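You operate a simulated robot arm through the tools that you are given. There is no shell and no other tool. Be economical: measure what you need, move in short steps, check, and stop when the job is done.

You are at the controls of a simulated robot arm. One attempt, no reset.

TASK
Measure the tile on the sizing board, dust it and nest it in the foam insert of that size.
Fine: dust with the green duster block and put it back; draw the sliding block back again. What is to be rubbed or washed off counts as gone when no trace of it is left.

The check looks at the end state, three seconds after you hand in, the way a careful person would. Anything else that was tipped, shoved, dropped, spilled or broken makes it a failure.

THE ROBOT
A 6-joint arm with a two-finger parallel gripper, fixed in place. Base frame: the origin is at the foot of the arm, x ahead of it, y to its left, z up; the work surface is at about z = 750. Readings come in mm, degrees, newtons and seconds.
With the tool pointing down near the work surface it reaches from about 340 to 820 mm from the base axis. Its first joint turns from -166.0 to 166.0 degrees. Payload 3.91 kg.
The TCP is the grasp point between the finger pads, 30 mm short of the fingertips. In the tool frame z runs along the fingers and y along their closing line. The gripper opens to 110 mm. The fingers are 20 mm wide and 10 mm thick; the gripper's body (48 by 112 mm) begins 55 mm behind the TCP.
Orientation is that of the tool frame in the base frame, as [roll, pitch, yaw] about the fixed x, y, z axes, in that order (R = Rz(yaw) Ry(pitch) Rx(roll)). With the fingers straight down and closing along the base's y, the tool's x points along the base's -x, its y along +y and its z along -z.

THE INTERFACE
- The arm moves only by the tool send_rows. Its argument "motion" is a list that holds one entry, the list of rows, each a list of 7 numbers: the shift along the tool's x, y, z in units of 300 mm (1.0 is 300 mm), then the turn, a rotation vector about the tool's x, y, z in units of 45 degrees (1.0 is 45 degrees), then the closure in counts, from 0 (fully open) to 255 (shut). In form: [[[tx, ty, tz, rx, ry, rz, hand], ...]]. A call has 1 to 20 rows; each row is the pose to reach, as a shift and turn from the pose commanded when the call began, along the tool's axes at that moment. A call with a number of a shift or a turn outside -1 to 1 is refused whole. Each row takes 0.2 s and may step no farther than 50 mm and 8.6 degrees from the row before; otherwise, or with a gripper value out of range, the whole call is refused. Where a pose cannot be reached the arm comes as near as it can. A force on the tool above 90 N (or 10 N above the force at the start of the call, whichever is more), or a blocked arm, ends the call early, and 0.2 s more pass. Each finger travels about 45 mm/s and halts on what it meets, pressing with about 34 N; the grip force reading is that of the motor and also rises with nothing between the fingers. The clock runs only during rows and for 0.2 s after the last one: add rows that repeat a pose to give the fingers time. It gives the time, the measured TCP pose, the force on the tool (base axes), the opening and the grip force at its end, in the units of the frame above (readings bear some noise), with the torque about the TCP (base axes, N m) and any sound that the robot's microphone picked up.
- Cameras (640 x 400 px; columns grow to the right, rows downward): "scene" is fixed at [405.6, 495, 1350.9]; the picture's right is [0.35, 0.94, 0.00], its down [0.83, -0.31, -0.47] and it looks along [-0.44, 0.16, -0.88] (base axes); focal length 269 px, centre (320, 200). "wrist" rides on the gripper at [77, 7, -114] in the tool frame; the picture's right is [-0.09, 1.00, 0.00], its down [-0.80, -0.07, -0.59] and it looks along [-0.59, -0.05, 0.80] (tool axes); focal length 270 px, centre (320, 200). There is no depth. A picture from a camera that has moved, and an enlarged one, comes with that camera's place and axes in the base frame and with its lens. The place of the scene camera against the robot may be out by one fixed shift of up to 12 mm in any direction.
- grab_frame(camera): a new picture of that camera. No time passes.
- lift_body(by): slides the trunk up (or, below 0, down) by that many mm; the arm rides with it, the base frame stays. It gives what a move gives, with no picture.
- inspect(camera, box): a new picture of the part [left, top, right, bottom] of that camera's present view, enlarged. No time passes.
- hand_in(): hands the job in; it is judged then, once.

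Work in short steps. Places have to be worked out from the pictures, the camera data and where the tool is seen: move nearer, look again, correct. Check each grasp and each placing, and mend what went wrong. You have 120 turns and 64 pictures in all, those below and enlarged ones among them. Open the gripper and draw the arm clear of the work before you hand the job in, unless the task says otherwise; then end with one line.

The tools are called after "Request:" by a JSON object that holds its "fn" and its "kwargs". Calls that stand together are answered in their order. send_rows: Moves the arm, as the interface text tells. Its arguments: {"type":"object","properties":{"motion":{"type":"array"}},"required":["motion"]} The other tools are called the same way: lift_body (by) slides the trunk up or down; grab_frame (camera) takes a picture; inspect (camera, box) takes an enlarged picture of a part of a camera's view; hand_in () hands the job in.

At the start:

```text
time_s: 0.0
tcp_pos: [134.6, 567.9, 1074.0]
tool_rot: [180.0, 0.0, 180.0]
force: [-1.6, 0.1, -0.1]
torque: [0.03, 0.0, -0.04]
opening: 110.0
finger_force: 0.1
trunk travel left (down, up): [-550.0, 60.0]
```

scene: 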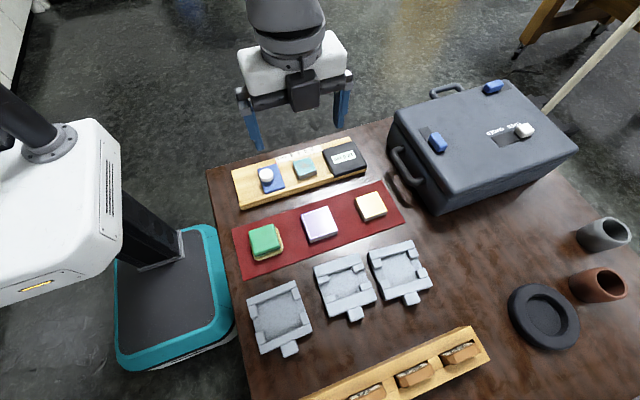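
wrist: 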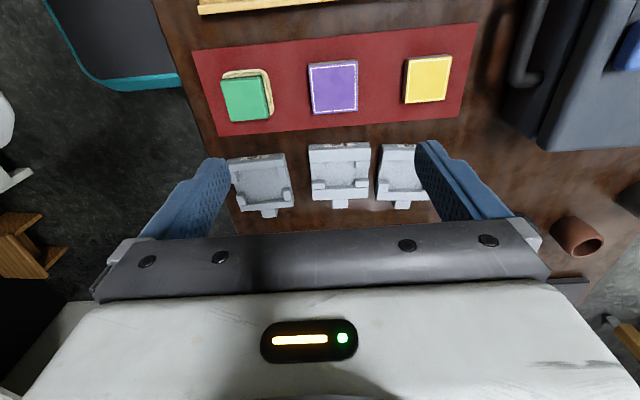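

I start by enlarging the sizing board and the mat/foam areas of the scene view.

Request:
{"fn": "inspect", "kwargs": {"camera": "scene", "box": [220, 130, 380, 230]}}

Request:
{"fn": "inspect", "kwargs": {"camera": "scene", "box": [220, 180, 444, 320]}}

Request:
{"fn": "inspect", "kwargs": {"camera": "scene", "box": [230, 225, 490, 400]}}

```text
4.00 times, centred on (300, 180) of scene
camera zoom: at [405.6, 495.0, 1350.9], right [0.35, 0.94, 0.0], down [0.83, -0.31, -0.47], along [-0.44, 0.16, -0.88], focal length 1075 px, centre (400, 280)
```

zoom: 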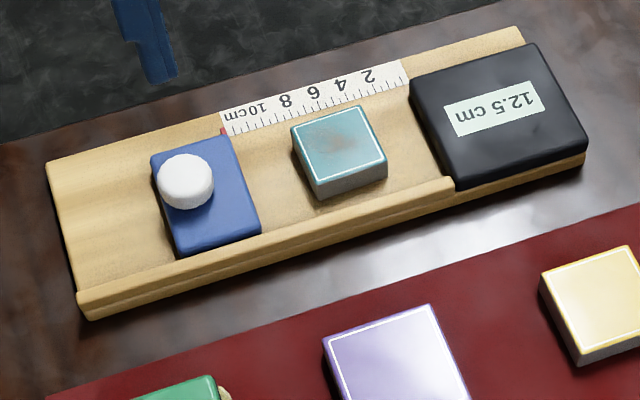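

```text
2.86 times, centred on (332, 250) of scene
camera zoom: at [405.6, 495.0, 1350.9], right [0.35, 0.94, 0.0], down [0.83, -0.31, -0.47], along [-0.44, 0.16, -0.88], focal length 768 px, centre (286, 57)
```

zoom: 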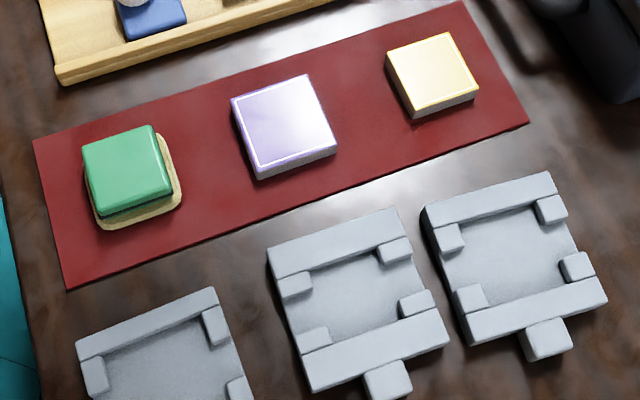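

```text
2.29 times, centred on (360, 312) of scene
camera zoom: at [405.6, 495.0, 1350.9], right [0.35, 0.94, 0.0], down [0.83, -0.31, -0.47], along [-0.44, 0.16, -0.88], focal length 614 px, centre (229, -57)
```

zoom: 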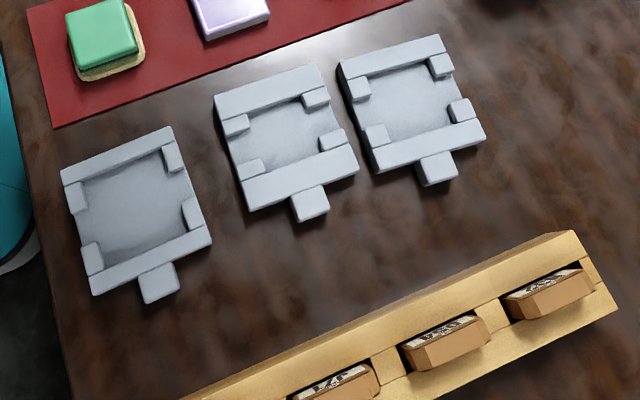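

The tile on the board is the teal one, and the blue knobbed block is the slider. I back off in x and lower a little so the wrist camera sees the board from above.

Request:
{"fn": "send_rows", "kwargs": {"motion": [[[0.13, 0, 0.08, 0, 0, 0, 0], [0.26, 0, 0.16, 0, 0, 0, 0], [0.35, 0, 0.25, 0, 0, 0, 0], [0.4, 0, 0.33, 0, 0, 0, 0], [0.4, 0, 0.33, 0, 0, 0, 0]]]}}

Request:
{"fn": "grab_frame", "kwargs": {"camera": "wrist"}}

Request:
{"fn": "inspect", "kwargs": {"camera": "scene", "box": [300, 320, 500, 400]}}

```text
time_s: 1.2
tcp_pos: [16.4, 566.9, 975.0]
tool_rot: [-180.0, 0.0, -179.9]
force: [-0.9, -0.6, 0.0]
torque: [-0.01, 0.0, -0.01]
opening: 109.8
finger_force: 0.0
trunk travel left (down, up): [-550.0, 60.0]
```

```text
58 pictures are left
camera wrist: at [-61.5, 574.0, 1089.4], right [0.09, 1.0, 0.0], down [0.8, -0.07, 0.59], along [0.59, -0.05, -0.8], focal length 270 px, centre (320, 200)
```

wrist: 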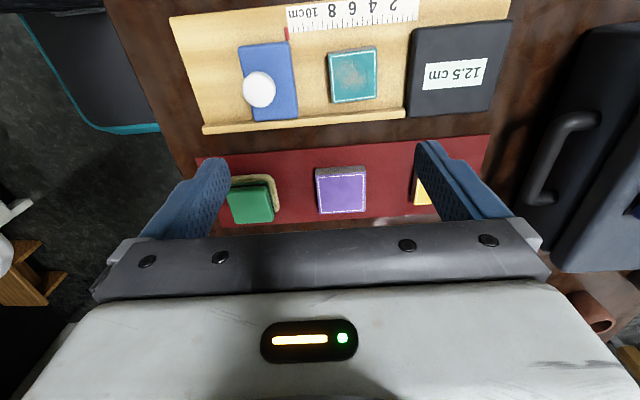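

```text
3.20 times, centred on (400, 360) of scene
camera zoom: at [405.6, 495.0, 1350.9], right [0.35, 0.94, 0.0], down [0.83, -0.31, -0.47], along [-0.44, 0.16, -0.88], focal length 860 px, centre (64, -312)
```

zoom: 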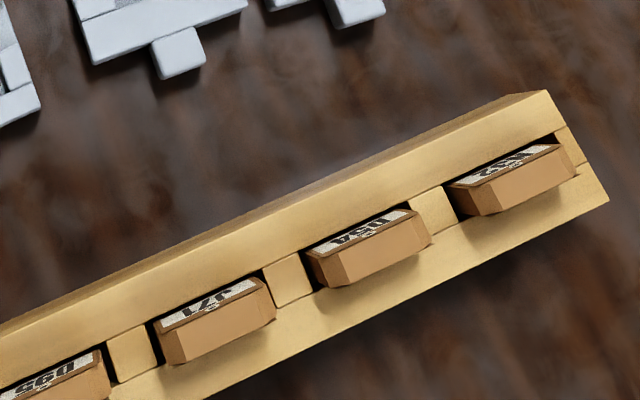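

The "12.5 cm" label appears to be a live gap readout (I estimate about 123 mm from stop to slider), and the board runs along base y. The knob should be near (8, 504), so I move above it and look closely.

Request:
{"fn": "send_rows", "kwargs": {"motion": [[[0.01, -0.07, 0.1, 0, 0, 0, 0], [0.02, -0.14, 0.2, 0, 0, 0, 60], [0.028, -0.21, 0.3, 0, 0, 0, 110], [0.028, -0.21, 0.3, 0, 0, 0, 110], [0.028, -0.21, 0.3, 0, 0, 0, 110]]]}}

Request:
{"fn": "grab_frame", "kwargs": {"camera": "wrist"}}

Request:
{"fn": "inspect", "kwargs": {"camera": "scene", "box": [220, 110, 380, 210]}}

```text
time_s: 2.4
tcp_pos: [3.9, 501.1, 884.4]
tool_rot: [180.0, 0.1, -179.8]
force: [-0.6, 0.4, 0.2]
torque: [-0.01, 0.03, 0.01]
opening: 62.4
finger_force: 0.0
trunk travel left (down, up): [-550.0, 60.0]
```

```text
56 pictures are left
camera wrist: at [-73.7, 508.7, 998.7], right [0.09, 1.0, 0.0], down [0.8, -0.07, 0.59], along [0.59, -0.05, -0.8], focal length 270 px, centre (320, 200)
```

wrist: 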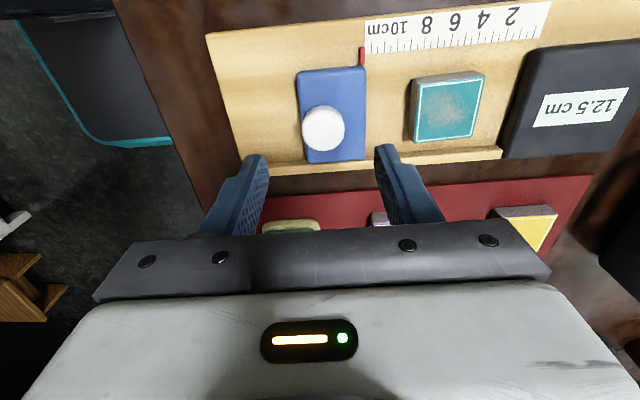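

```text
4.00 times, centred on (300, 160) of scene
camera zoom: at [405.6, 495.0, 1350.9], right [0.35, 0.94, 0.0], down [0.83, -0.31, -0.47], along [-0.44, 0.16, -0.88], focal length 1075 px, centre (400, 360)
```

zoom: 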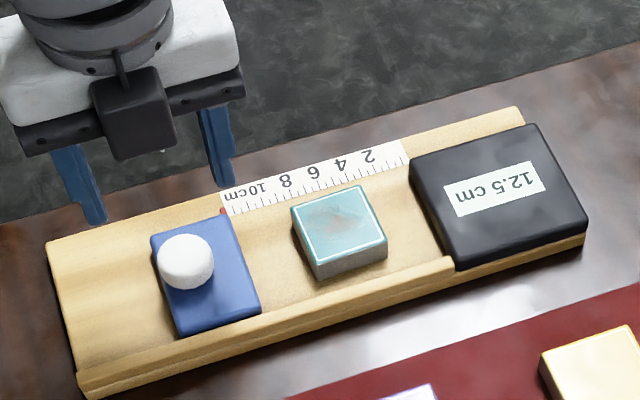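

Triangulation puts the knob at about (8, 504), top z ≈ 791, diameter ≈ 35 mm. I descend with the fingertips to about z 783 and close.

Request:
{"fn": "send_rows", "kwargs": {"motion": [[[-0.004, 0, 0.1, 0, 0, 0, 110], [-0.006, 0, 0.18, 0, 0, 0, 110], [-0.006, 0, 0.24, 0, 0, 0, 110], [-0.006, 0, 0.24, 0, 0, 0, 110]]]}}

Request:
{"fn": "inspect", "kwargs": {"camera": "scene", "box": [220, 110, 380, 210]}}

```text
time_s: 3.4
tcp_pos: [7.8, 504.3, 811.6]
tool_rot: [-180.0, 0.0, -179.9]
force: [0.0, 0.3, -0.3]
torque: [-0.04, 0.01, -0.01]
opening: 62.8
finger_force: 0.1
trunk travel left (down, up): [-550.0, 60.0]
```

```text
4.00 times, centred on (300, 160) of scene
camera zoom: at [405.6, 495.0, 1350.9], right [0.35, 0.94, 0.0], down [0.83, -0.31, -0.47], along [-0.44, 0.16, -0.88], focal length 1075 px, centre (400, 360)
```

zoom: 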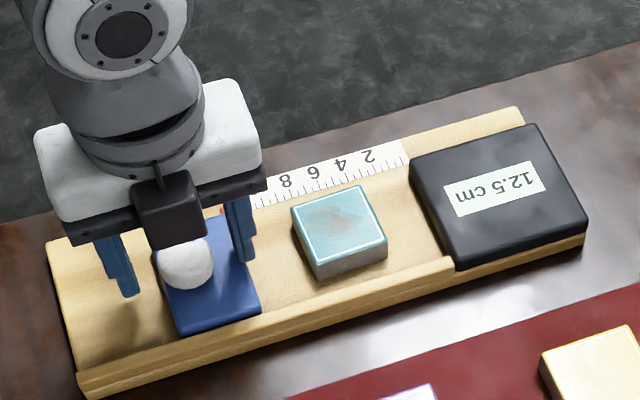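

The fingers straddle the knob without contact; I close on it.

Request:
{"fn": "send_rows", "kwargs": {"motion": [[[0, 0, 0, 0, 0, 0, 160], [0, 0, 0, 0, 0, 0, 200], [0, 0, 0, 0, 0, 0, 230], [0, 0, 0, 0, 0, 0, 230]]]}}

Request:
{"fn": "grab_frame", "kwargs": {"camera": "wrist"}}

```text
time_s: 4.4
tcp_pos: [8.0, 503.8, 812.4]
tool_rot: [-180.0, -0.1, -180.0]
force: [-0.5, 2.8, -0.6]
torque: [0.1, -0.02, -0.01]
opening: 33.3
finger_force: 45.0
trunk travel left (down, up): [-550.0, 60.0]
```

```text
53 pictures are left
camera wrist: at [-70.0, 510.7, 926.5], right [0.09, 1.0, 0.0], down [0.8, -0.07, 0.59], along [0.59, -0.05, -0.8], focal length 270 px, centre (320, 200)
```

wrist: 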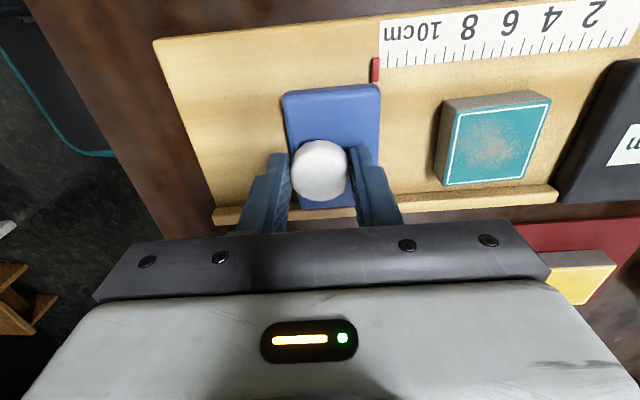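

Knob is gripped (33 mm). I push the slider +y by 62 mm in small steps, checking force.

Request:
{"fn": "send_rows", "kwargs": {"motion": [[[0, 0.03, 0, 0, 0, 0, 230], [0, 0.06, 0, 0, 0, 0, 230], [0, 0.09, 0, 0, 0, 0, 230], [0, 0.12, 0, 0, 0, 0, 230], [0, 0.15, 0, 0, 0, 0, 230], [0, 0.175, 0, 0, 0, 0, 230], [0, 0.19, 0, 0, 0, 0, 230], [0, 0.207, 0, 0, 0, 0, 230]]]}}

Request:
{"fn": "inspect", "kwargs": {"camera": "scene", "box": [220, 110, 380, 210]}}

```text
time_s: 6.2
tcp_pos: [6.9, 565.7, 812.9]
tool_rot: [-179.7, 0.0, -179.9]
force: [-6.2, 0.0, -31.2]
torque: [0.0, 0.09, 0.06]
opening: 33.3
finger_force: 44.8
trunk travel left (down, up): [-550.0, 60.0]
```

```text
4.00 times, centred on (300, 160) of scene
camera zoom: at [405.6, 495.0, 1350.9], right [0.35, 0.94, 0.0], down [0.83, -0.31, -0.47], along [-0.44, 0.16, -0.88], focal length 1075 px, centre (400, 360)
```

zoom: 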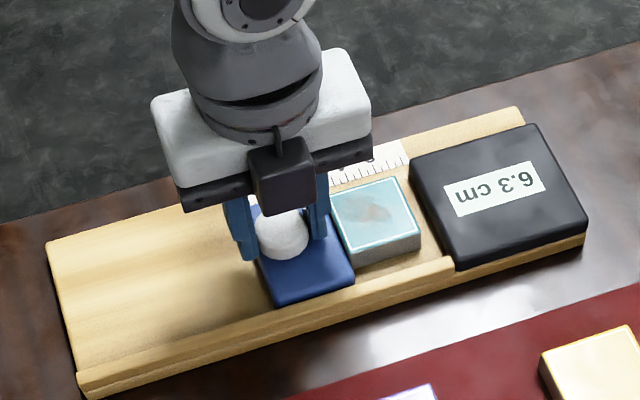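

The readout is live: 6.3 cm now. The knob pulls the tool down slightly, so I lower by 1 mm and continue in small steps until the tile meets the stop.

Request:
{"fn": "send_rows", "kwargs": {"motion": [[[0, 0.007, 0.003, 0, 0, 0, 230], [0, 0.014, 0.003, 0, 0, 0, 230], [0, 0.02, 0.003, 0, 0, 0, 230], [0, 0.027, 0.003, 0, 0, 0, 230], [0, 0.027, 0.003, 0, 0, 0, 230]]]}}

Request:
{"fn": "inspect", "kwargs": {"camera": "scene", "box": [220, 110, 380, 210]}}

```text
time_s: 7.4
tcp_pos: [8.0, 575.0, 812.8]
tool_rot: [180.0, 0.0, -179.9]
force: [-4.2, -0.6, -17.5]
torque: [-0.2, 0.05, 0.06]
opening: 33.3
finger_force: 45.4
trunk travel left (down, up): [-550.0, 60.0]
```

```text
4.00 times, centred on (300, 160) of scene
camera zoom: at [405.6, 495.0, 1350.9], right [0.35, 0.94, 0.0], down [0.83, -0.31, -0.47], along [-0.44, 0.16, -0.88], focal length 1075 px, centre (400, 360)
```

zoom: 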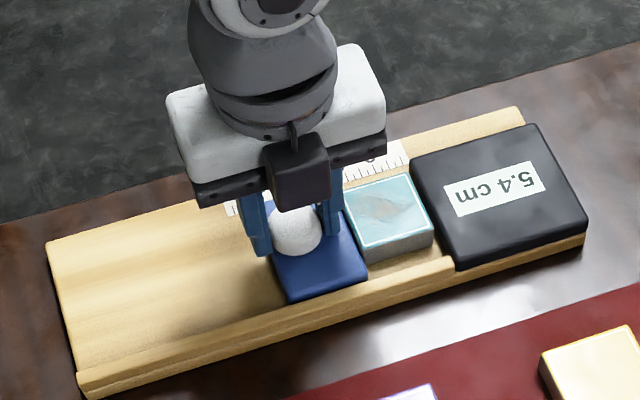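

Reading 5.4 cm with still a small gap; I go on by 2 mm steps and watch for the lateral force.

Request:
{"fn": "send_rows", "kwargs": {"motion": [[[0, 0.005, 0.002, 0, 0, 0, 230], [0, 0.01, 0.002, 0, 0, 0, 230], [0, 0.013, 0.002, 0, 0, 0, 230], [0, 0.013, 0.002, 0, 0, 0, 230]]]}}

Request:
{"fn": "inspect", "kwargs": {"camera": "scene", "box": [260, 130, 380, 205]}}

```text
time_s: 8.4
tcp_pos: [7.3, 578.0, 812.3]
tool_rot: [179.8, 0.0, -180.0]
force: [1.0, 0.6, -3.4]
torque: [-0.12, -0.53, 0.05]
opening: 33.5
finger_force: 45.3
trunk travel left (down, up): [-550.0, 60.0]
```

```text
5.33 times, centred on (320, 168) of scene
camera zoom: at [405.6, 495.0, 1350.9], right [0.35, 0.94, 0.0], down [0.83, -0.31, -0.47], along [-0.44, 0.16, -0.88], focal length 1433 px, centre (320, 373)
```

zoom: 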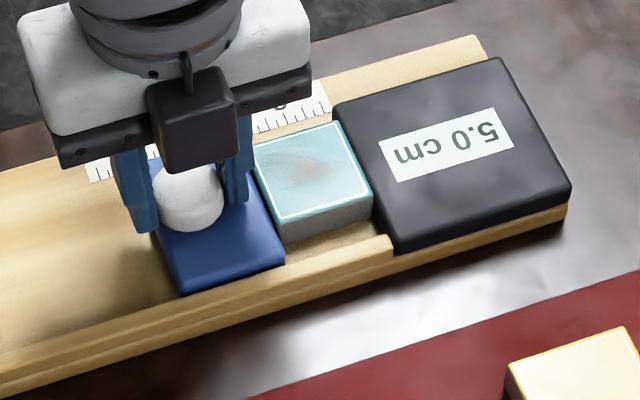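

5.0 cm and no push force yet; a few more 1 mm steps to seat it.

Request:
{"fn": "send_rows", "kwargs": {"motion": [[[0, 0.003, 0, 0, 0, 0, 230], [0, 0.006, 0, 0, 0, 0, 230], [0, 0.008, 0, 0, 0, 0, 230], [0, 0.008, 0, 0, 0, 0, 230]]]}}

Request:
{"fn": "inspect", "kwargs": {"camera": "scene", "box": [260, 130, 380, 205]}}

```text
time_s: 9.4
tcp_pos: [8.2, 577.4, 812.1]
tool_rot: [-179.9, 0.0, -179.8]
force: [-5.8, -9.0, 2.2]
torque: [-0.37, 0.6, -0.04]
opening: 33.4
finger_force: 44.7
trunk travel left (down, up): [-550.0, 60.0]
```

```text
5.33 times, centred on (320, 168) of scene
camera zoom: at [405.6, 495.0, 1350.9], right [0.35, 0.94, 0.0], down [0.83, -0.31, -0.47], along [-0.44, 0.16, -0.88], focal length 1433 px, centre (320, 373)
```

zoom: 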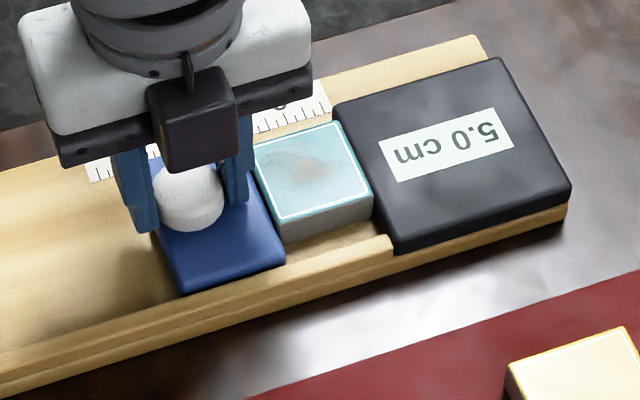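

Seated: the tile measures 5.0 cm (lateral force −9 N, readout unchanged). Now I draw the slider back to its starting place.

Request:
{"fn": "send_rows", "kwargs": {"motion": [[[0, -0.02, 0, 0, 0, 0, 230], [0, -0.05, 0, 0, 0, 0, 230], [0, -0.08, 0, 0, 0, 0, 230], [0, -0.11, 0, 0, 0, 0, 230], [0, -0.14, 0, 0, 0, 0, 230], [0, -0.17, 0, 0, 0, 0, 230], [0, -0.2, 0, 0, 0, 0, 230], [0, -0.23, 0, 0, 0, 0, 230], [0, -0.255, 0, 0, 0, 0, 230], [0, -0.255, 0, 0, 0, 0, 230]]]}}

Request:
{"fn": "inspect", "kwargs": {"camera": "scene", "box": [220, 110, 380, 210]}}

```text
time_s: 11.6
tcp_pos: [6.7, 503.8, 811.3]
tool_rot: [-180.0, 0.0, -179.9]
force: [0.0, 3.4, -1.3]
torque: [0.23, -0.16, 0.07]
opening: 33.5
finger_force: 44.9
trunk travel left (down, up): [-550.0, 60.0]
```

```text
4.00 times, centred on (300, 160) of scene
camera zoom: at [405.6, 495.0, 1350.9], right [0.35, 0.94, 0.0], down [0.83, -0.31, -0.47], along [-0.44, 0.16, -0.88], focal length 1075 px, centre (400, 360)
```

zoom: 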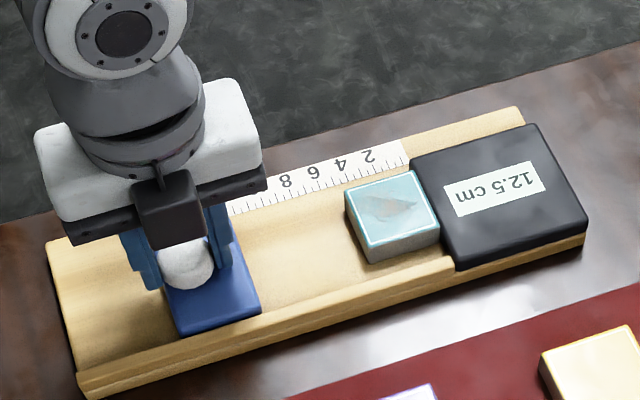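

Slider is back at 12.5. I release, rise and move to view the duster and mat.

Request:
{"fn": "send_rows", "kwargs": {"motion": [[[0, 0, 0, 0, 0, 0, 180], [0, 0, 0, 0, 0, 0, 110], [0, 0, 0, 0, 0, 0, 90], [0, 0, -0.1, 0, 0, 0, 50], [0, 0, -0.25, 0, 0, 0, 0], [-0.05, 0.08, -0.38, 0, 0, 0, 0], [-0.1, 0.12, -0.46, 0, 0, 0, 0], [-0.1, 0.12, -0.46, 0, 0, 0, 0]]]}}

Request:
{"fn": "grab_frame", "kwargs": {"camera": "wrist"}}

```text
time_s: 13.4
tcp_pos: [39.2, 537.9, 950.8]
tool_rot: [180.0, -0.1, -179.9]
force: [0.1, 0.9, -0.5]
torque: [0.0, 0.0, -0.01]
opening: 109.9
finger_force: 0.1
trunk travel left (down, up): [-550.0, 60.0]
```

```text
47 pictures are left
camera wrist: at [-39.1, 544.7, 1065.9], right [0.09, 1.0, 0.0], down [0.8, -0.07, 0.59], along [0.59, -0.05, -0.8], focal length 270 px, centre (320, 200)
```

wrist: 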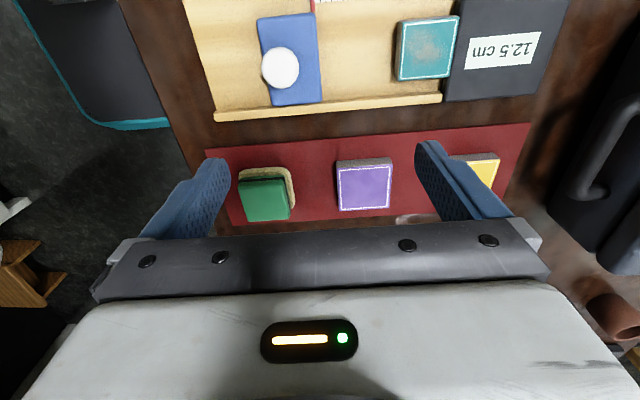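

The duster's top is near (164, 455, 780). I move above it while turning the gripper by −90° about the vertical (two calls), so the fingers close along x and won't foul the stop when wiping.

Request:
{"fn": "send_rows", "kwargs": {"motion": [[[-0.07, -0.046, 0.0, 0, 0, -0.166, 0], [-0.14, -0.092, 0.0, 0, 0, -0.333, 0], [-0.21, -0.138, 0.03, 0, 0, -0.5, 0], [-0.28, -0.184, 0.06, 0, 0, -0.667, 0], [-0.35, -0.23, 0.1, 0, 0, -0.833, 0], [-0.4167, -0.277, 0.17, 0, 0, -1, 0], [-0.4167, -0.277, 0.17, 0, 0, -1, 0]]]}}

Request:
{"fn": "send_rows", "kwargs": {"motion": [[[0, 0, 0.0, 0, 0, -0.166, 0], [0, 0, 0.0, 0, 0, -0.333, 0], [0, 0, 0, 0, 0, -0.5, 0], [0, 0, 0, 0, 0, -0.667, 0], [0, 0, 0, 0, 0, -0.833, 0], [0, 0, 0, 0, 0, -1, 0], [0, 0, 0, 0, 0, -1, 0]]]}}

Request:
{"fn": "grab_frame", "kwargs": {"camera": "wrist"}}

```text
time_s: 15.0
tcp_pos: [164.5, 458.7, 898.5]
tool_rot: [-179.9, -0.1, -135.0]
force: [-0.1, 0.2, -0.1]
torque: [0.0, 0.01, -0.01]
opening: 109.9
finger_force: 0.1
trunk travel left (down, up): [-550.0, 60.0]
```

```text
time_s: 16.6
tcp_pos: [163.5, 457.1, 899.4]
tool_rot: [-180.0, 0.1, -89.8]
force: [0.2, 0.2, -0.5]
torque: [-0.02, 0.02, 0.0]
opening: 109.8
finger_force: 0.0
trunk travel left (down, up): [-550.0, 60.0]
```

```text
46 pictures are left
camera wrist: at [156.0, 380.9, 1013.8], right [-1.0, 0.09, 0.0], down [0.07, 0.8, 0.59], along [0.05, 0.59, -0.8], focal length 270 px, centre (320, 200)
```

wrist: 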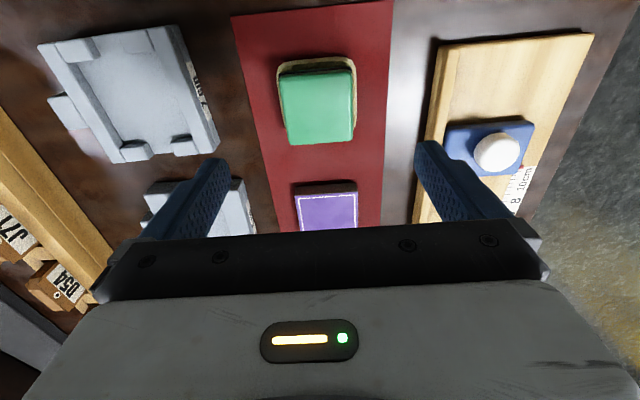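

Duster is ~60×60 mm, axis-aligned, centred near (163, 456). I zoom in on it and its tray, and on the foam insert labels.

Request:
{"fn": "inspect", "kwargs": {"camera": "wrist", "box": [230, 40, 390, 140]}}

Request:
{"fn": "inspect", "kwargs": {"camera": "wrist", "box": [30, 10, 270, 160]}}

Request:
{"fn": "inspect", "kwargs": {"camera": "scene", "box": [220, 190, 380, 290]}}

```text
4.00 times, centred on (310, 90) of wrist
camera zoom: at [156.0, 380.9, 1013.8], right [-1.0, 0.09, 0.0], down [0.07, 0.8, 0.59], along [0.05, 0.59, -0.8], focal length 1081 px, centre (360, 640)
```

zoom: 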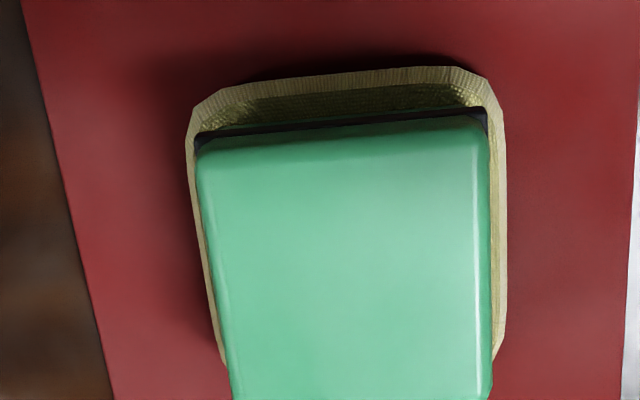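

```text
2.67 times, centred on (150, 85) of wrist
camera zoom: at [156.0, 380.9, 1013.8], right [-1.0, 0.09, 0.0], down [0.07, 0.8, 0.59], along [0.05, 0.59, -0.8], focal length 721 px, centre (773, 507)
```

zoom: 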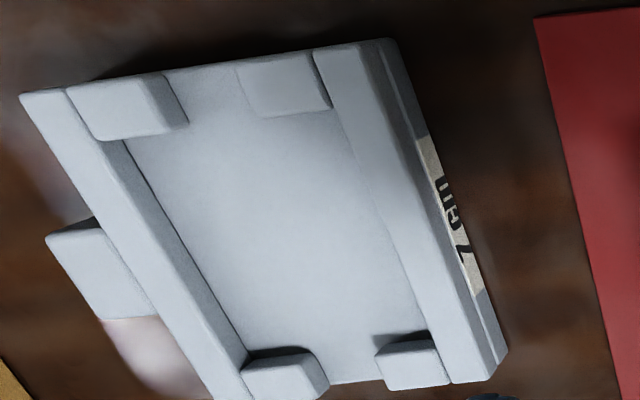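

```text
4.00 times, centred on (300, 240) of scene
camera zoom: at [405.6, 495.0, 1350.9], right [0.35, 0.94, 0.0], down [0.83, -0.31, -0.47], along [-0.44, 0.16, -0.88], focal length 1075 px, centre (400, 40)
```

zoom: 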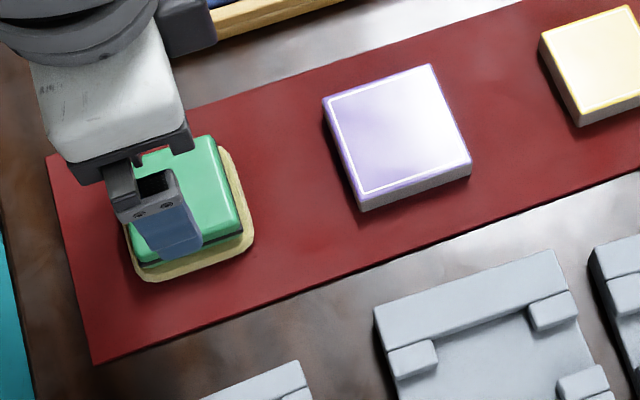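

The insert shown is labelled "7 cm" on its mat-facing side; I'll check the others later. Duster sits loosely in a low tray; I descend around it with fingertips to z ≈ 765.

Request:
{"fn": "send_rows", "kwargs": {"motion": [[[0, 0, 0.12, 0, 0, 0, 30], [0, 0, 0.23, 0, 0, 0, 40], [0, 0, 0.3, 0, 0, 0, 40], [0, 0, 0.3467, 0, 0, 0, 40], [0, 0, 0.3467, 0, 0, 0, 40]]]}}

Request:
{"fn": "inspect", "kwargs": {"camera": "scene", "box": [220, 190, 380, 290]}}

Request:
{"fn": "grab_frame", "kwargs": {"camera": "wrist"}}

```text
time_s: 17.8
tcp_pos: [162.5, 461.4, 793.9]
tool_rot: [-179.9, 0.0, -89.9]
force: [0.4, 0.8, 0.0]
torque: [0.01, -0.01, 0.0]
opening: 92.3
finger_force: 0.1
trunk travel left (down, up): [-550.0, 60.0]
```

```text
4.00 times, centred on (300, 240) of scene
camera zoom: at [405.6, 495.0, 1350.9], right [0.35, 0.94, 0.0], down [0.83, -0.31, -0.47], along [-0.44, 0.16, -0.88], focal length 1075 px, centre (400, 40)
```

zoom: 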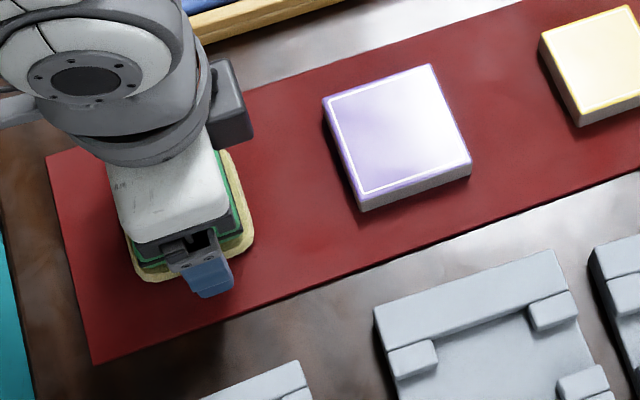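

```text
41 pictures are left
camera wrist: at [154.6, 383.8, 908.8], right [-1.0, 0.09, 0.0], down [0.07, 0.8, 0.59], along [0.05, 0.59, -0.8], focal length 270 px, centre (320, 200)
```

wrist: 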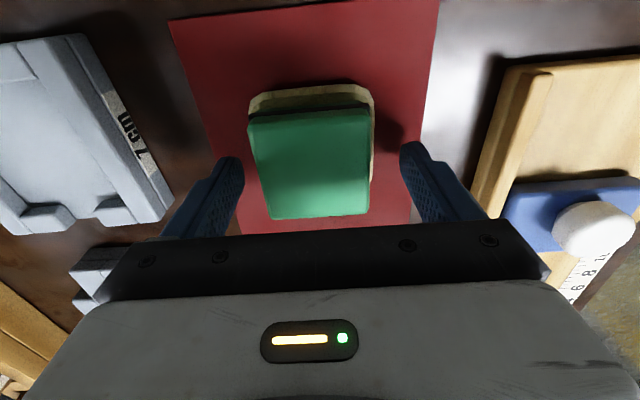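

Duster centre estimate is (165, 454); I nudge by 3 mm/2 mm and close.

Request:
{"fn": "send_rows", "kwargs": {"motion": [[[0.01, -0.006, 0, 0, 0, 0, 40], [0.01, -0.006, 0, 0, 0, 0, 80], [0.01, -0.006, 0, 0, 0, 0, 120], [0.01, -0.006, 0, 0, 0, 0, 170], [0.01, -0.006, 0, 0, 0, 0, 190], [0.01, -0.006, 0, 0, 0, 0, 190]]]}}

Request:
{"fn": "grab_frame", "kwargs": {"camera": "wrist"}}

```text
time_s: 19.2
tcp_pos: [165.8, 457.8, 794.3]
tool_rot: [-180.0, -0.1, -90.0]
force: [0.2, -0.6, 0.1]
torque: [-0.01, -0.01, -0.04]
opening: 66.9
finger_force: 34.0
trunk travel left (down, up): [-550.0, 60.0]
```

```text
40 pictures are left
camera wrist: at [157.3, 379.4, 909.4], right [-1.0, 0.09, 0.0], down [0.07, 0.8, 0.59], along [0.05, 0.59, -0.8], focal length 270 px, centre (320, 200)
```

wrist: 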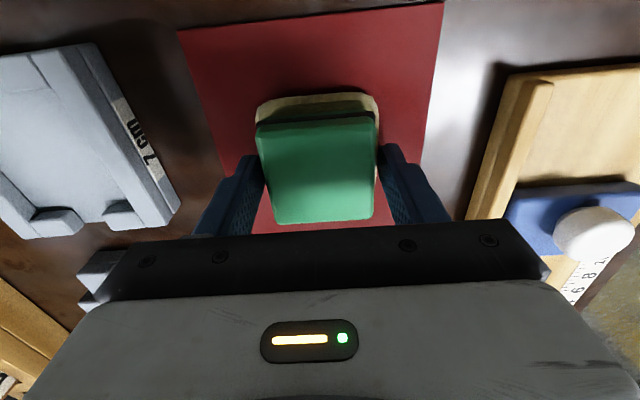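

Duster gripped (67 mm). I lift it straight up and carry it above the tile (centre about (9, 641), top z ≈ 777).

Request:
{"fn": "send_rows", "kwargs": {"motion": [[[0, 0, -0.05, 0, 0, 0, 190], [0, 0, -0.15, 0, 0, 0, 190], [0, 0, -0.28, 0, 0, 0, 190], [-0.09, 0.09, -0.3, 0, 0, 0, 190], [-0.18, 0.18, -0.3, 0, 0, 0, 190], [-0.27, 0.27, -0.3, 0, 0, 0, 190], [-0.36, 0.36, -0.3, 0, 0, 0, 190], [-0.45, 0.45, -0.3, 0, 0, 0, 190], [-0.53, 0.52, -0.3, 0, 0, 0, 190], [-0.53, 0.52, -0.3, 0, 0, 0, 190]]]}}

Request:
{"fn": "grab_frame", "kwargs": {"camera": "wrist"}}

Request:
{"fn": "grab_frame", "kwargs": {"camera": "scene"}}

```text
time_s: 21.4
tcp_pos: [11.0, 612.1, 882.9]
tool_rot: [179.9, 0.0, -90.0]
force: [0.4, 0.1, -1.2]
torque: [0.03, 0.0, 0.02]
opening: 66.9
finger_force: 33.8
trunk travel left (down, up): [-550.0, 60.0]
```

```text
39 pictures are left
camera wrist: at [3.1, 535.4, 997.6], right [-1.0, 0.09, 0.0], down [0.07, 0.8, 0.59], along [0.05, 0.59, -0.8], focal length 270 px, centre (320, 200)
```

wrist: 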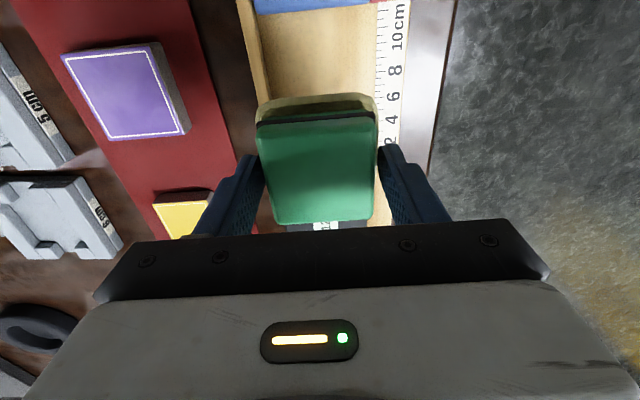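

```text
38 pictures are left
```

scene: 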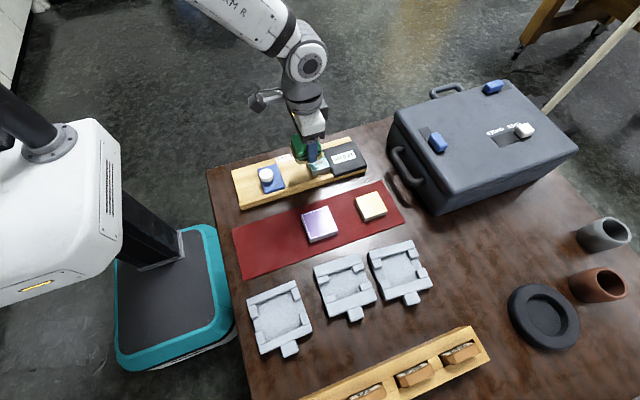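

The yellowish part came along — it is the duster's own wiping pad, not a tray. I read the labels of the middle and far inserts and look at the duster's underside height.

Request:
{"fn": "inspect", "kwargs": {"camera": "wrist", "box": [0, 40, 200, 260]}}

Request:
{"fn": "inspect", "kwargs": {"camera": "scene", "box": [260, 110, 380, 185]}}

```text
1.82 times, centred on (100, 150) of wrist
camera zoom: at [3.1, 535.4, 997.6], right [-1.0, 0.09, 0.0], down [0.07, 0.8, 0.59], along [0.05, 0.59, -0.8], focal length 491 px, centre (720, 291)
```

zoom: 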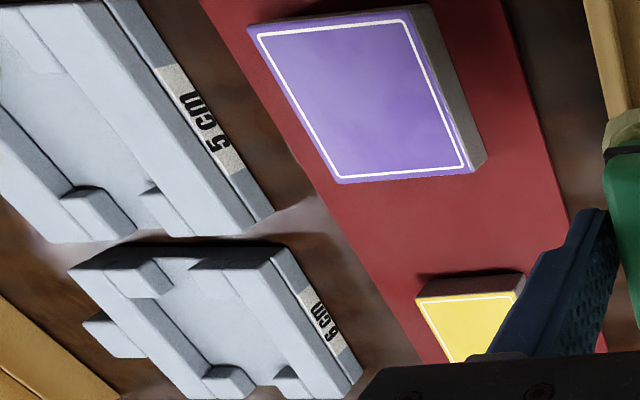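

```text
5.33 times, centred on (320, 148) of scene
camera zoom: at [405.6, 495.0, 1350.9], right [0.35, 0.94, 0.0], down [0.83, -0.31, -0.47], along [-0.44, 0.16, -0.88], focal length 1433 px, centre (320, 480)
```

zoom: 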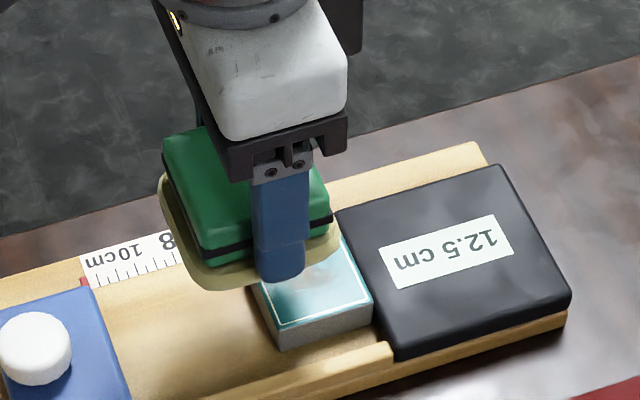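

Middle insert reads 5 cm — that's the target. I lower the duster toward the tile, stopping just above expected contact (TCP z ≈ 819).

Request:
{"fn": "send_rows", "kwargs": {"motion": [[[0, 0, 0.1, 0, 0, 0, 190], [0, 0, 0.17, 0, 0, 0, 190], [0, 0, 0.2, 0, 0, 0, 190], [0, 0, 0.21, 0, 0, 0, 190], [0, 0, 0.216, 0, 0, 0, 190], [0, 0, 0.216, 0, 0, 0, 190]]]}}

Request:
{"fn": "inspect", "kwargs": {"camera": "scene", "box": [260, 110, 380, 185]}}

```text
time_s: 22.8
tcp_pos: [9.6, 612.3, 824.1]
tool_rot: [-180.0, 0.4, -90.0]
force: [2.5, -2.4, 33.0]
torque: [0.27, -0.07, -0.04]
opening: 67.0
finger_force: 34.1
trunk travel left (down, up): [-550.0, 60.0]
```

```text
5.33 times, centred on (320, 148) of scene
camera zoom: at [405.6, 495.0, 1350.9], right [0.35, 0.94, 0.0], down [0.83, -0.31, -0.47], along [-0.44, 0.16, -0.88], focal length 1433 px, centre (320, 480)
```

zoom: 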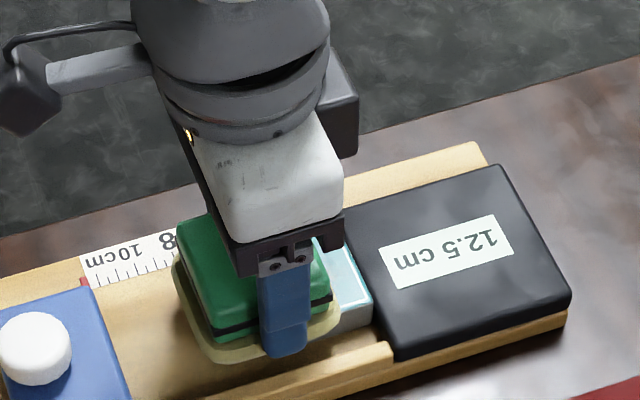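

Contact at TCP z ≈ 824 with 33 N – too firm. I ease to ~10 N and stroke toward the stop, lifting for the return.

Request:
{"fn": "send_rows", "kwargs": {"motion": [[[0, 0, -0.01, 0, 0, 0, 190], [-0.02, 0, -0.01, 0, 0, 0, 190], [-0.04, 0, -0.01, 0, 0, 0, 190], [-0.04, 0, -0.05, 0, 0, 0, 190], [0.02, 0, -0.05, 0, 0, 0, 190], [0.02, 0, -0.01, 0, 0, 0, 190], [0.0, 0, -0.01, 0, 0, 0, 190], [-0.02, 0, -0.01, 0, 0, 0, 190], [-0.04, 0, -0.01, 0, 0, 0, 190], [-0.04, 0, -0.01, 0, 0, 0, 190]]]}}

Request:
{"fn": "inspect", "kwargs": {"camera": "scene", "box": [260, 110, 380, 185]}}

```text
time_s: 25.0
tcp_pos: [9.7, 623.5, 825.0]
tool_rot: [-179.9, 0.1, -89.9]
force: [-0.1, -4.8, 12.8]
torque: [-0.21, 0.01, 0.02]
opening: 66.9
finger_force: 33.4
trunk travel left (down, up): [-550.0, 60.0]
```

```text
5.33 times, centred on (320, 148) of scene
camera zoom: at [405.6, 495.0, 1350.9], right [0.35, 0.94, 0.0], down [0.83, -0.31, -0.47], along [-0.44, 0.16, -0.88], focal length 1433 px, centre (320, 480)
```

zoom: 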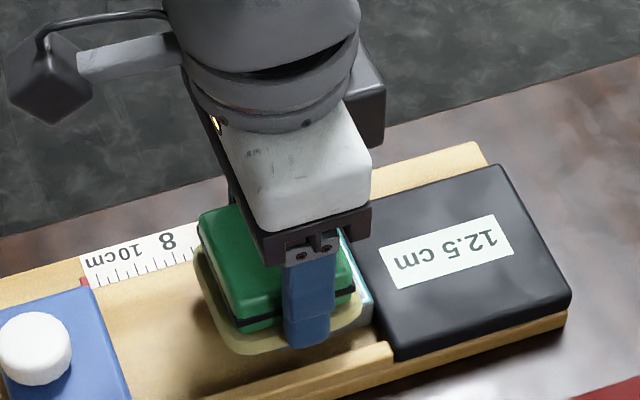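

Working (12.8 N, pad a few mm from the stop). Three more strokes reaching a bit nearer the stop, with x offsets, then lift and look.

Request:
{"fn": "send_rows", "kwargs": {"motion": [[[-0.012, 0, 0, 0, 0, 0, 190], [-0.012, 0, -0.04, 0, 0, 0, 190], [0.06, 0.03, -0.04, 0, 0, 0, 190], [0.06, 0.03, 0, 0, 0, 0, 190], [0.03, 0.03, 0, 0, 0, 0, 190], [0.0, 0.03, 0, 0, 0, 0, 190], [-0.012, 0.03, 0, 0, 0, 0, 190], [-0.012, 0.03, -0.04, 0, 0, 0, 190], [0.06, -0.03, -0.04, 0, 0, 0, 190], [0.06, -0.03, 0, 0, 0, 0, 190], [0.03, -0.03, 0, 0, 0, 0, 190], [0.0, -0.03, 0, 0, 0, 0, 190], [-0.012, -0.03, 0, 0, 0, 0, 190], [-0.012, -0.03, -0.04, 0, 0, 0, 190], [0.06, 0, -0.1, 0, 0, 0, 190], [0.2, 0, -0.15, 0, 0, 0, 190], [0.3, 0, -0.2, 0, 0, 0, 190], [0.3, 0, -0.2, 0, 0, 0, 190]]]}}

Request:
{"fn": "inspect", "kwargs": {"camera": "scene", "box": [260, 110, 380, 185]}}

Request:
{"fn": "grab_frame", "kwargs": {"camera": "wrist"}}

```text
time_s: 28.8
tcp_pos: [8.3, 535.5, 880.8]
tool_rot: [-180.0, 0.0, -90.0]
force: [-0.4, 0.0, -0.3]
torque: [0.0, -0.01, 0.02]
opening: 67.0
finger_force: 34.2
trunk travel left (down, up): [-550.0, 60.0]
```

```text
5.33 times, centred on (320, 148) of scene
camera zoom: at [405.6, 495.0, 1350.9], right [0.35, 0.94, 0.0], down [0.83, -0.31, -0.47], along [-0.44, 0.16, -0.88], focal length 1433 px, centre (320, 480)
```

zoom: 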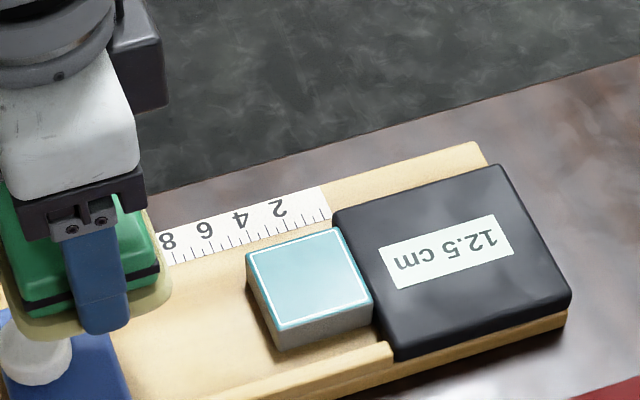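

```text
32 pictures are left
camera wrist: at [1.2, 458.3, 995.6], right [-1.0, 0.09, 0.0], down [0.07, 0.8, 0.59], along [0.05, 0.59, -0.8], focal length 270 px, centre (320, 200)
```

wrist: 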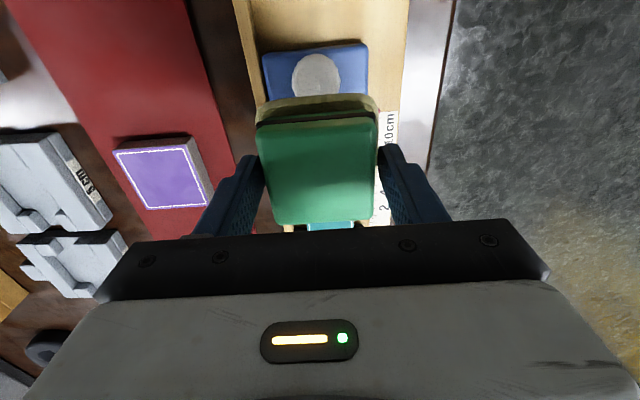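

Tile looks clean; I check it with a stronger zoom.

Request:
{"fn": "inspect", "kwargs": {"camera": "scene", "box": [300, 145, 340, 180]}}

```text
11.43 times, centred on (320, 162) of scene
camera zoom: at [405.6, 495.0, 1350.9], right [0.35, 0.94, 0.0], down [0.83, -0.31, -0.47], along [-0.44, 0.16, -0.88], focal length 3071 px, centre (320, 629)
```

zoom: 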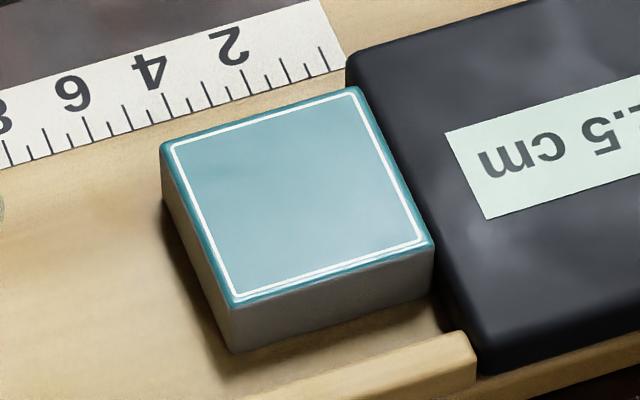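

Clean. I return the duster to its original place (165, 455) and lower to just its pick-up height.

Request:
{"fn": "send_rows", "kwargs": {"motion": [[[0.05, -0.1, 0, 0, 0, 0, 190], [0.1, -0.2, 0, 0, 0, 0, 190], [0.15, -0.3, 0, 0, 0, 0, 190], [0.2, -0.4, 0, 0, 0, 0, 190], [0.25, -0.48, 0, 0, 0, 0, 190], [0.27, -0.52, 0.05, 0, 0, 0, 190], [0.27, -0.52, 0.15, 0, 0, 0, 190], [0.27, -0.52, 0.24, 0, 0, 0, 190], [0.27, -0.52, 0.28, 0, 0, 0, 190], [0.27, -0.52, 0.291, 0, 0, 0, 190], [0.27, -0.52, 0.291, 0, 0, 0, 190]]]}}

```text
time_s: 31.2
tcp_pos: [166.7, 452.3, 795.5]
tool_rot: [180.0, 0.0, -89.9]
force: [0.8, 0.1, -0.8]
torque: [0.01, -0.02, 0.02]
opening: 67.1
finger_force: 33.6
trunk travel left (down, up): [-550.0, 60.0]
```

Just above the mat; I lower the last millimetre, release, and rise.

Request:
{"fn": "send_rows", "kwargs": {"motion": [[[0, 0, 0.003, 0, 0, 0, 190], [0, 0, 0.003, 0, 0, 0, 150], [0, 0, 0.003, 0, 0, 0, 80], [0, 0, 0.003, 0, 0, 0, 40], [0, 0, 0.003, 0, 0, 0, 40], [0, 0, -0.1, 0, 0, 0, 40], [0, 0, -0.22, 0, 0, 0, 20], [0, 0, -0.34, 0, 0, 0, 0], [0, 0, -0.34, 0, 0, 0, 0]]]}}

Request:
{"fn": "grab_frame", "kwargs": {"camera": "wrist"}}

Request:
{"fn": "grab_frame", "kwargs": {"camera": "scene"}}

```text
time_s: 33.2
tcp_pos: [165.8, 451.4, 897.5]
tool_rot: [179.9, 0.1, -90.0]
force: [0.7, 0.2, 0.2]
torque: [0.01, -0.02, 0.01]
opening: 110.0
finger_force: 0.1
trunk travel left (down, up): [-550.0, 60.0]
```

```text
30 pictures are left
camera wrist: at [158.1, 374.7, 1011.5], right [-1.0, 0.09, 0.0], down [0.07, 0.8, 0.59], along [0.05, 0.59, -0.8], focal length 270 px, centre (320, 200)
```

wrist: 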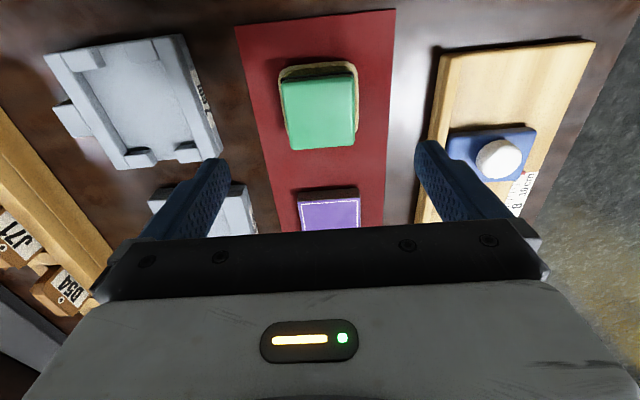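

```text
29 pictures are left
```

scene: 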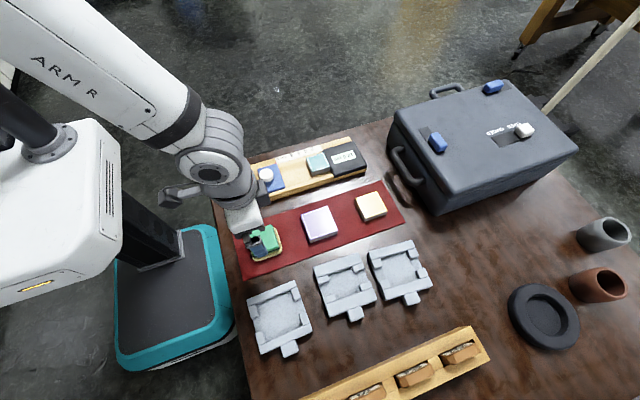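

Duster is back, everything else undisturbed. The inserts' open finger gaps are on the ±y sides; since the tile is square I can grip it along x here and later turn 90°. Moving above the tile.

Request:
{"fn": "send_rows", "kwargs": {"motion": [[[-0.1, 0.087, 0, 0, 0, 0, 0], [-0.2, 0.174, 0, 0, 0, 0, 0], [-0.3, 0.26, 0, 0, 0, 0, 0], [-0.41, 0.346, 0, 0, 0, 0, 0], [-0.52, 0.433, 0, 0, 0, 0, 0], [-0.619, 0.519, 0, 0, 0, 0, 0], [-0.619, 0.519, 0.1, 0, 0, 0, 0], [-0.619, 0.519, 0.1, 0, 0, 0, 0]]]}}

Request:
{"fn": "grab_frame", "kwargs": {"camera": "wrist"}}

Request:
{"fn": "inspect", "kwargs": {"camera": "scene", "box": [260, 110, 380, 185]}}

```text
time_s: 35.0
tcp_pos: [8.3, 638.1, 869.3]
tool_rot: [-180.0, 0.0, -89.9]
force: [-0.3, -0.2, 0.3]
torque: [0.0, 0.04, 0.01]
opening: 109.9
finger_force: 0.0
trunk travel left (down, up): [-550.0, 60.0]
```

```text
28 pictures are left
camera wrist: at [0.7, 561.5, 983.1], right [-1.0, 0.09, 0.0], down [0.07, 0.8, 0.59], along [0.05, 0.59, -0.8], focal length 270 px, centre (320, 200)
```

wrist: 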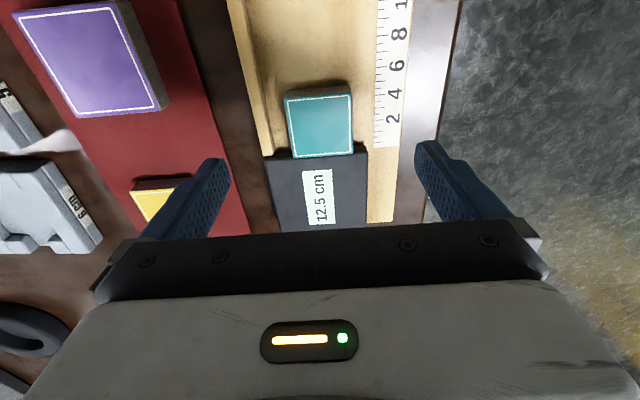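

```text
5.33 times, centred on (320, 148) of scene
camera zoom: at [405.6, 495.0, 1350.9], right [0.35, 0.94, 0.0], down [0.83, -0.31, -0.47], along [-0.44, 0.16, -0.88], focal length 1433 px, centre (320, 480)
```

zoom: 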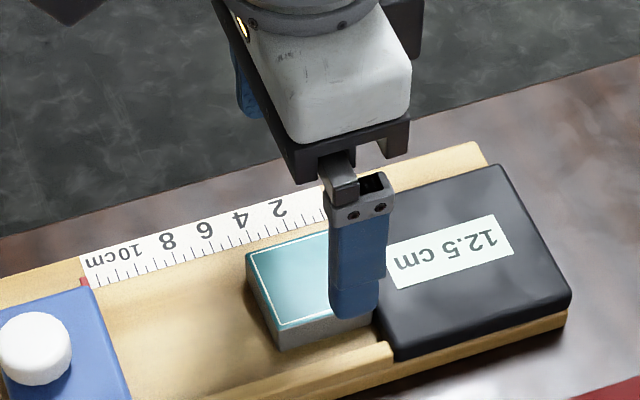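

Tile centre ≈ (7.7, 640), top ≈ 781. I descend to put fingertips about 9–10 mm below its top (TCP 802), opening ~75 mm.

Request:
{"fn": "send_rows", "kwargs": {"motion": [[[0, 0.004, 0.07, 0, 0, 0, 50], [0, 0.004, 0.14, 0, 0, 0, 75], [0, 0.004, 0.18, 0, 0, 0, 75], [0, 0.004, 0.205, 0, 0, 0, 75], [0, 0.004, 0.217, 0, 0, 0, 75], [0, 0.004, 0.217, 0, 0, 0, 75]]]}}

Request:
{"fn": "inspect", "kwargs": {"camera": "wrist", "box": [180, 60, 460, 240]}}

Request:
{"fn": "inspect", "kwargs": {"camera": "scene", "box": [260, 110, 380, 185]}}

```text
time_s: 36.4
tcp_pos: [7.4, 638.4, 805.9]
tool_rot: [-180.0, 0.2, -90.0]
force: [0.2, -4.0, 25.4]
torque: [-0.37, -1.14, -0.28]
opening: 77.9
finger_force: 0.5
trunk travel left (down, up): [-550.0, 60.0]
```

```text
2.22 times, centred on (320, 150) of wrist
camera zoom: at [-0.2, 560.9, 920.0], right [-1.0, 0.09, 0.0], down [0.07, 0.8, 0.6], along [0.05, 0.6, -0.8], focal length 601 px, centre (320, 311)
```

zoom: 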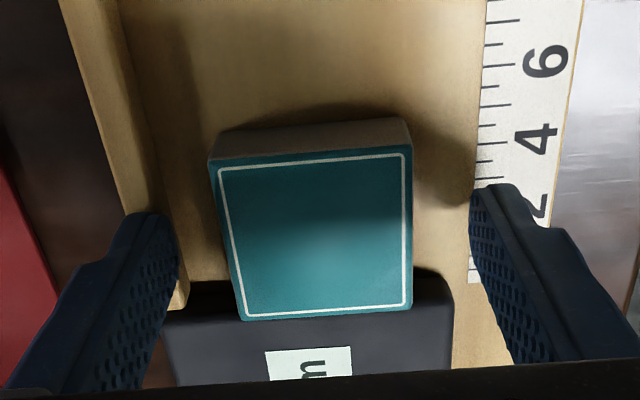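

```text
5.33 times, centred on (320, 148) of scene
camera zoom: at [405.6, 495.0, 1350.9], right [0.35, 0.94, 0.0], down [0.83, -0.31, -0.47], along [-0.44, 0.16, -0.88], focal length 1433 px, centre (320, 480)
```

zoom: 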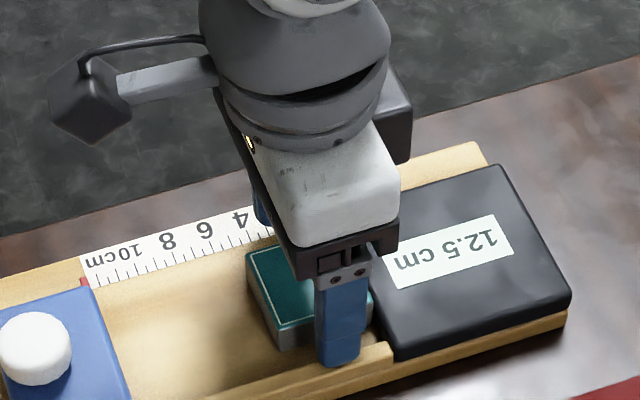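

The front finger rests on the board's ridge (top ≈ 776), so I raise to TCP ~808 to clear it and then close on the tile's upper few millimetres.

Request:
{"fn": "send_rows", "kwargs": {"motion": [[[0, 0, -0.02, 0, 0, 0, 75], [0, 0, -0.02, 0, 0, 0, 95], [0, 0, -0.02, 0, 0, 0, 120], [0, 0, -0.02, 0, 0, 0, 160], [0, 0, -0.02, 0, 0, 0, 200], [0, 0, -0.02, 0, 0, 0, 220], [0, 0, -0.02, 0, 0, 0, 220]]]}}

Request:
{"fn": "inspect", "kwargs": {"camera": "wrist", "box": [180, 60, 460, 240]}}

```text
time_s: 38.0
tcp_pos: [7.8, 639.8, 808.9]
tool_rot: [-179.9, 0.0, -89.9]
force: [0.0, -3.3, -2.0]
torque: [-0.13, 0.02, -0.04]
opening: 49.1
finger_force: 34.4
trunk travel left (down, up): [-550.0, 60.0]
```

```text
2.22 times, centred on (320, 150) of wrist
camera zoom: at [0.0, 562.5, 923.7], right [-1.0, 0.09, 0.0], down [0.07, 0.8, 0.59], along [0.05, 0.59, -0.8], focal length 601 px, centre (320, 311)
```

zoom: 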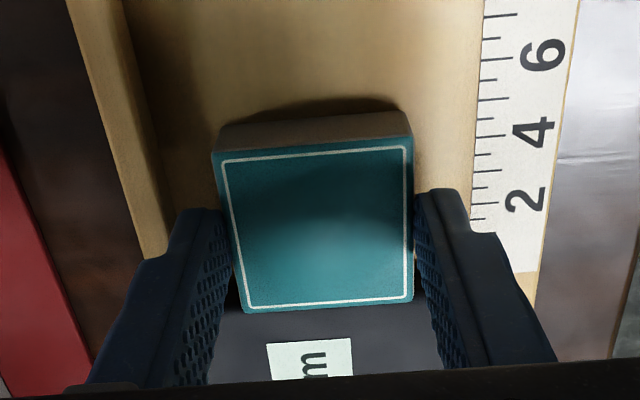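

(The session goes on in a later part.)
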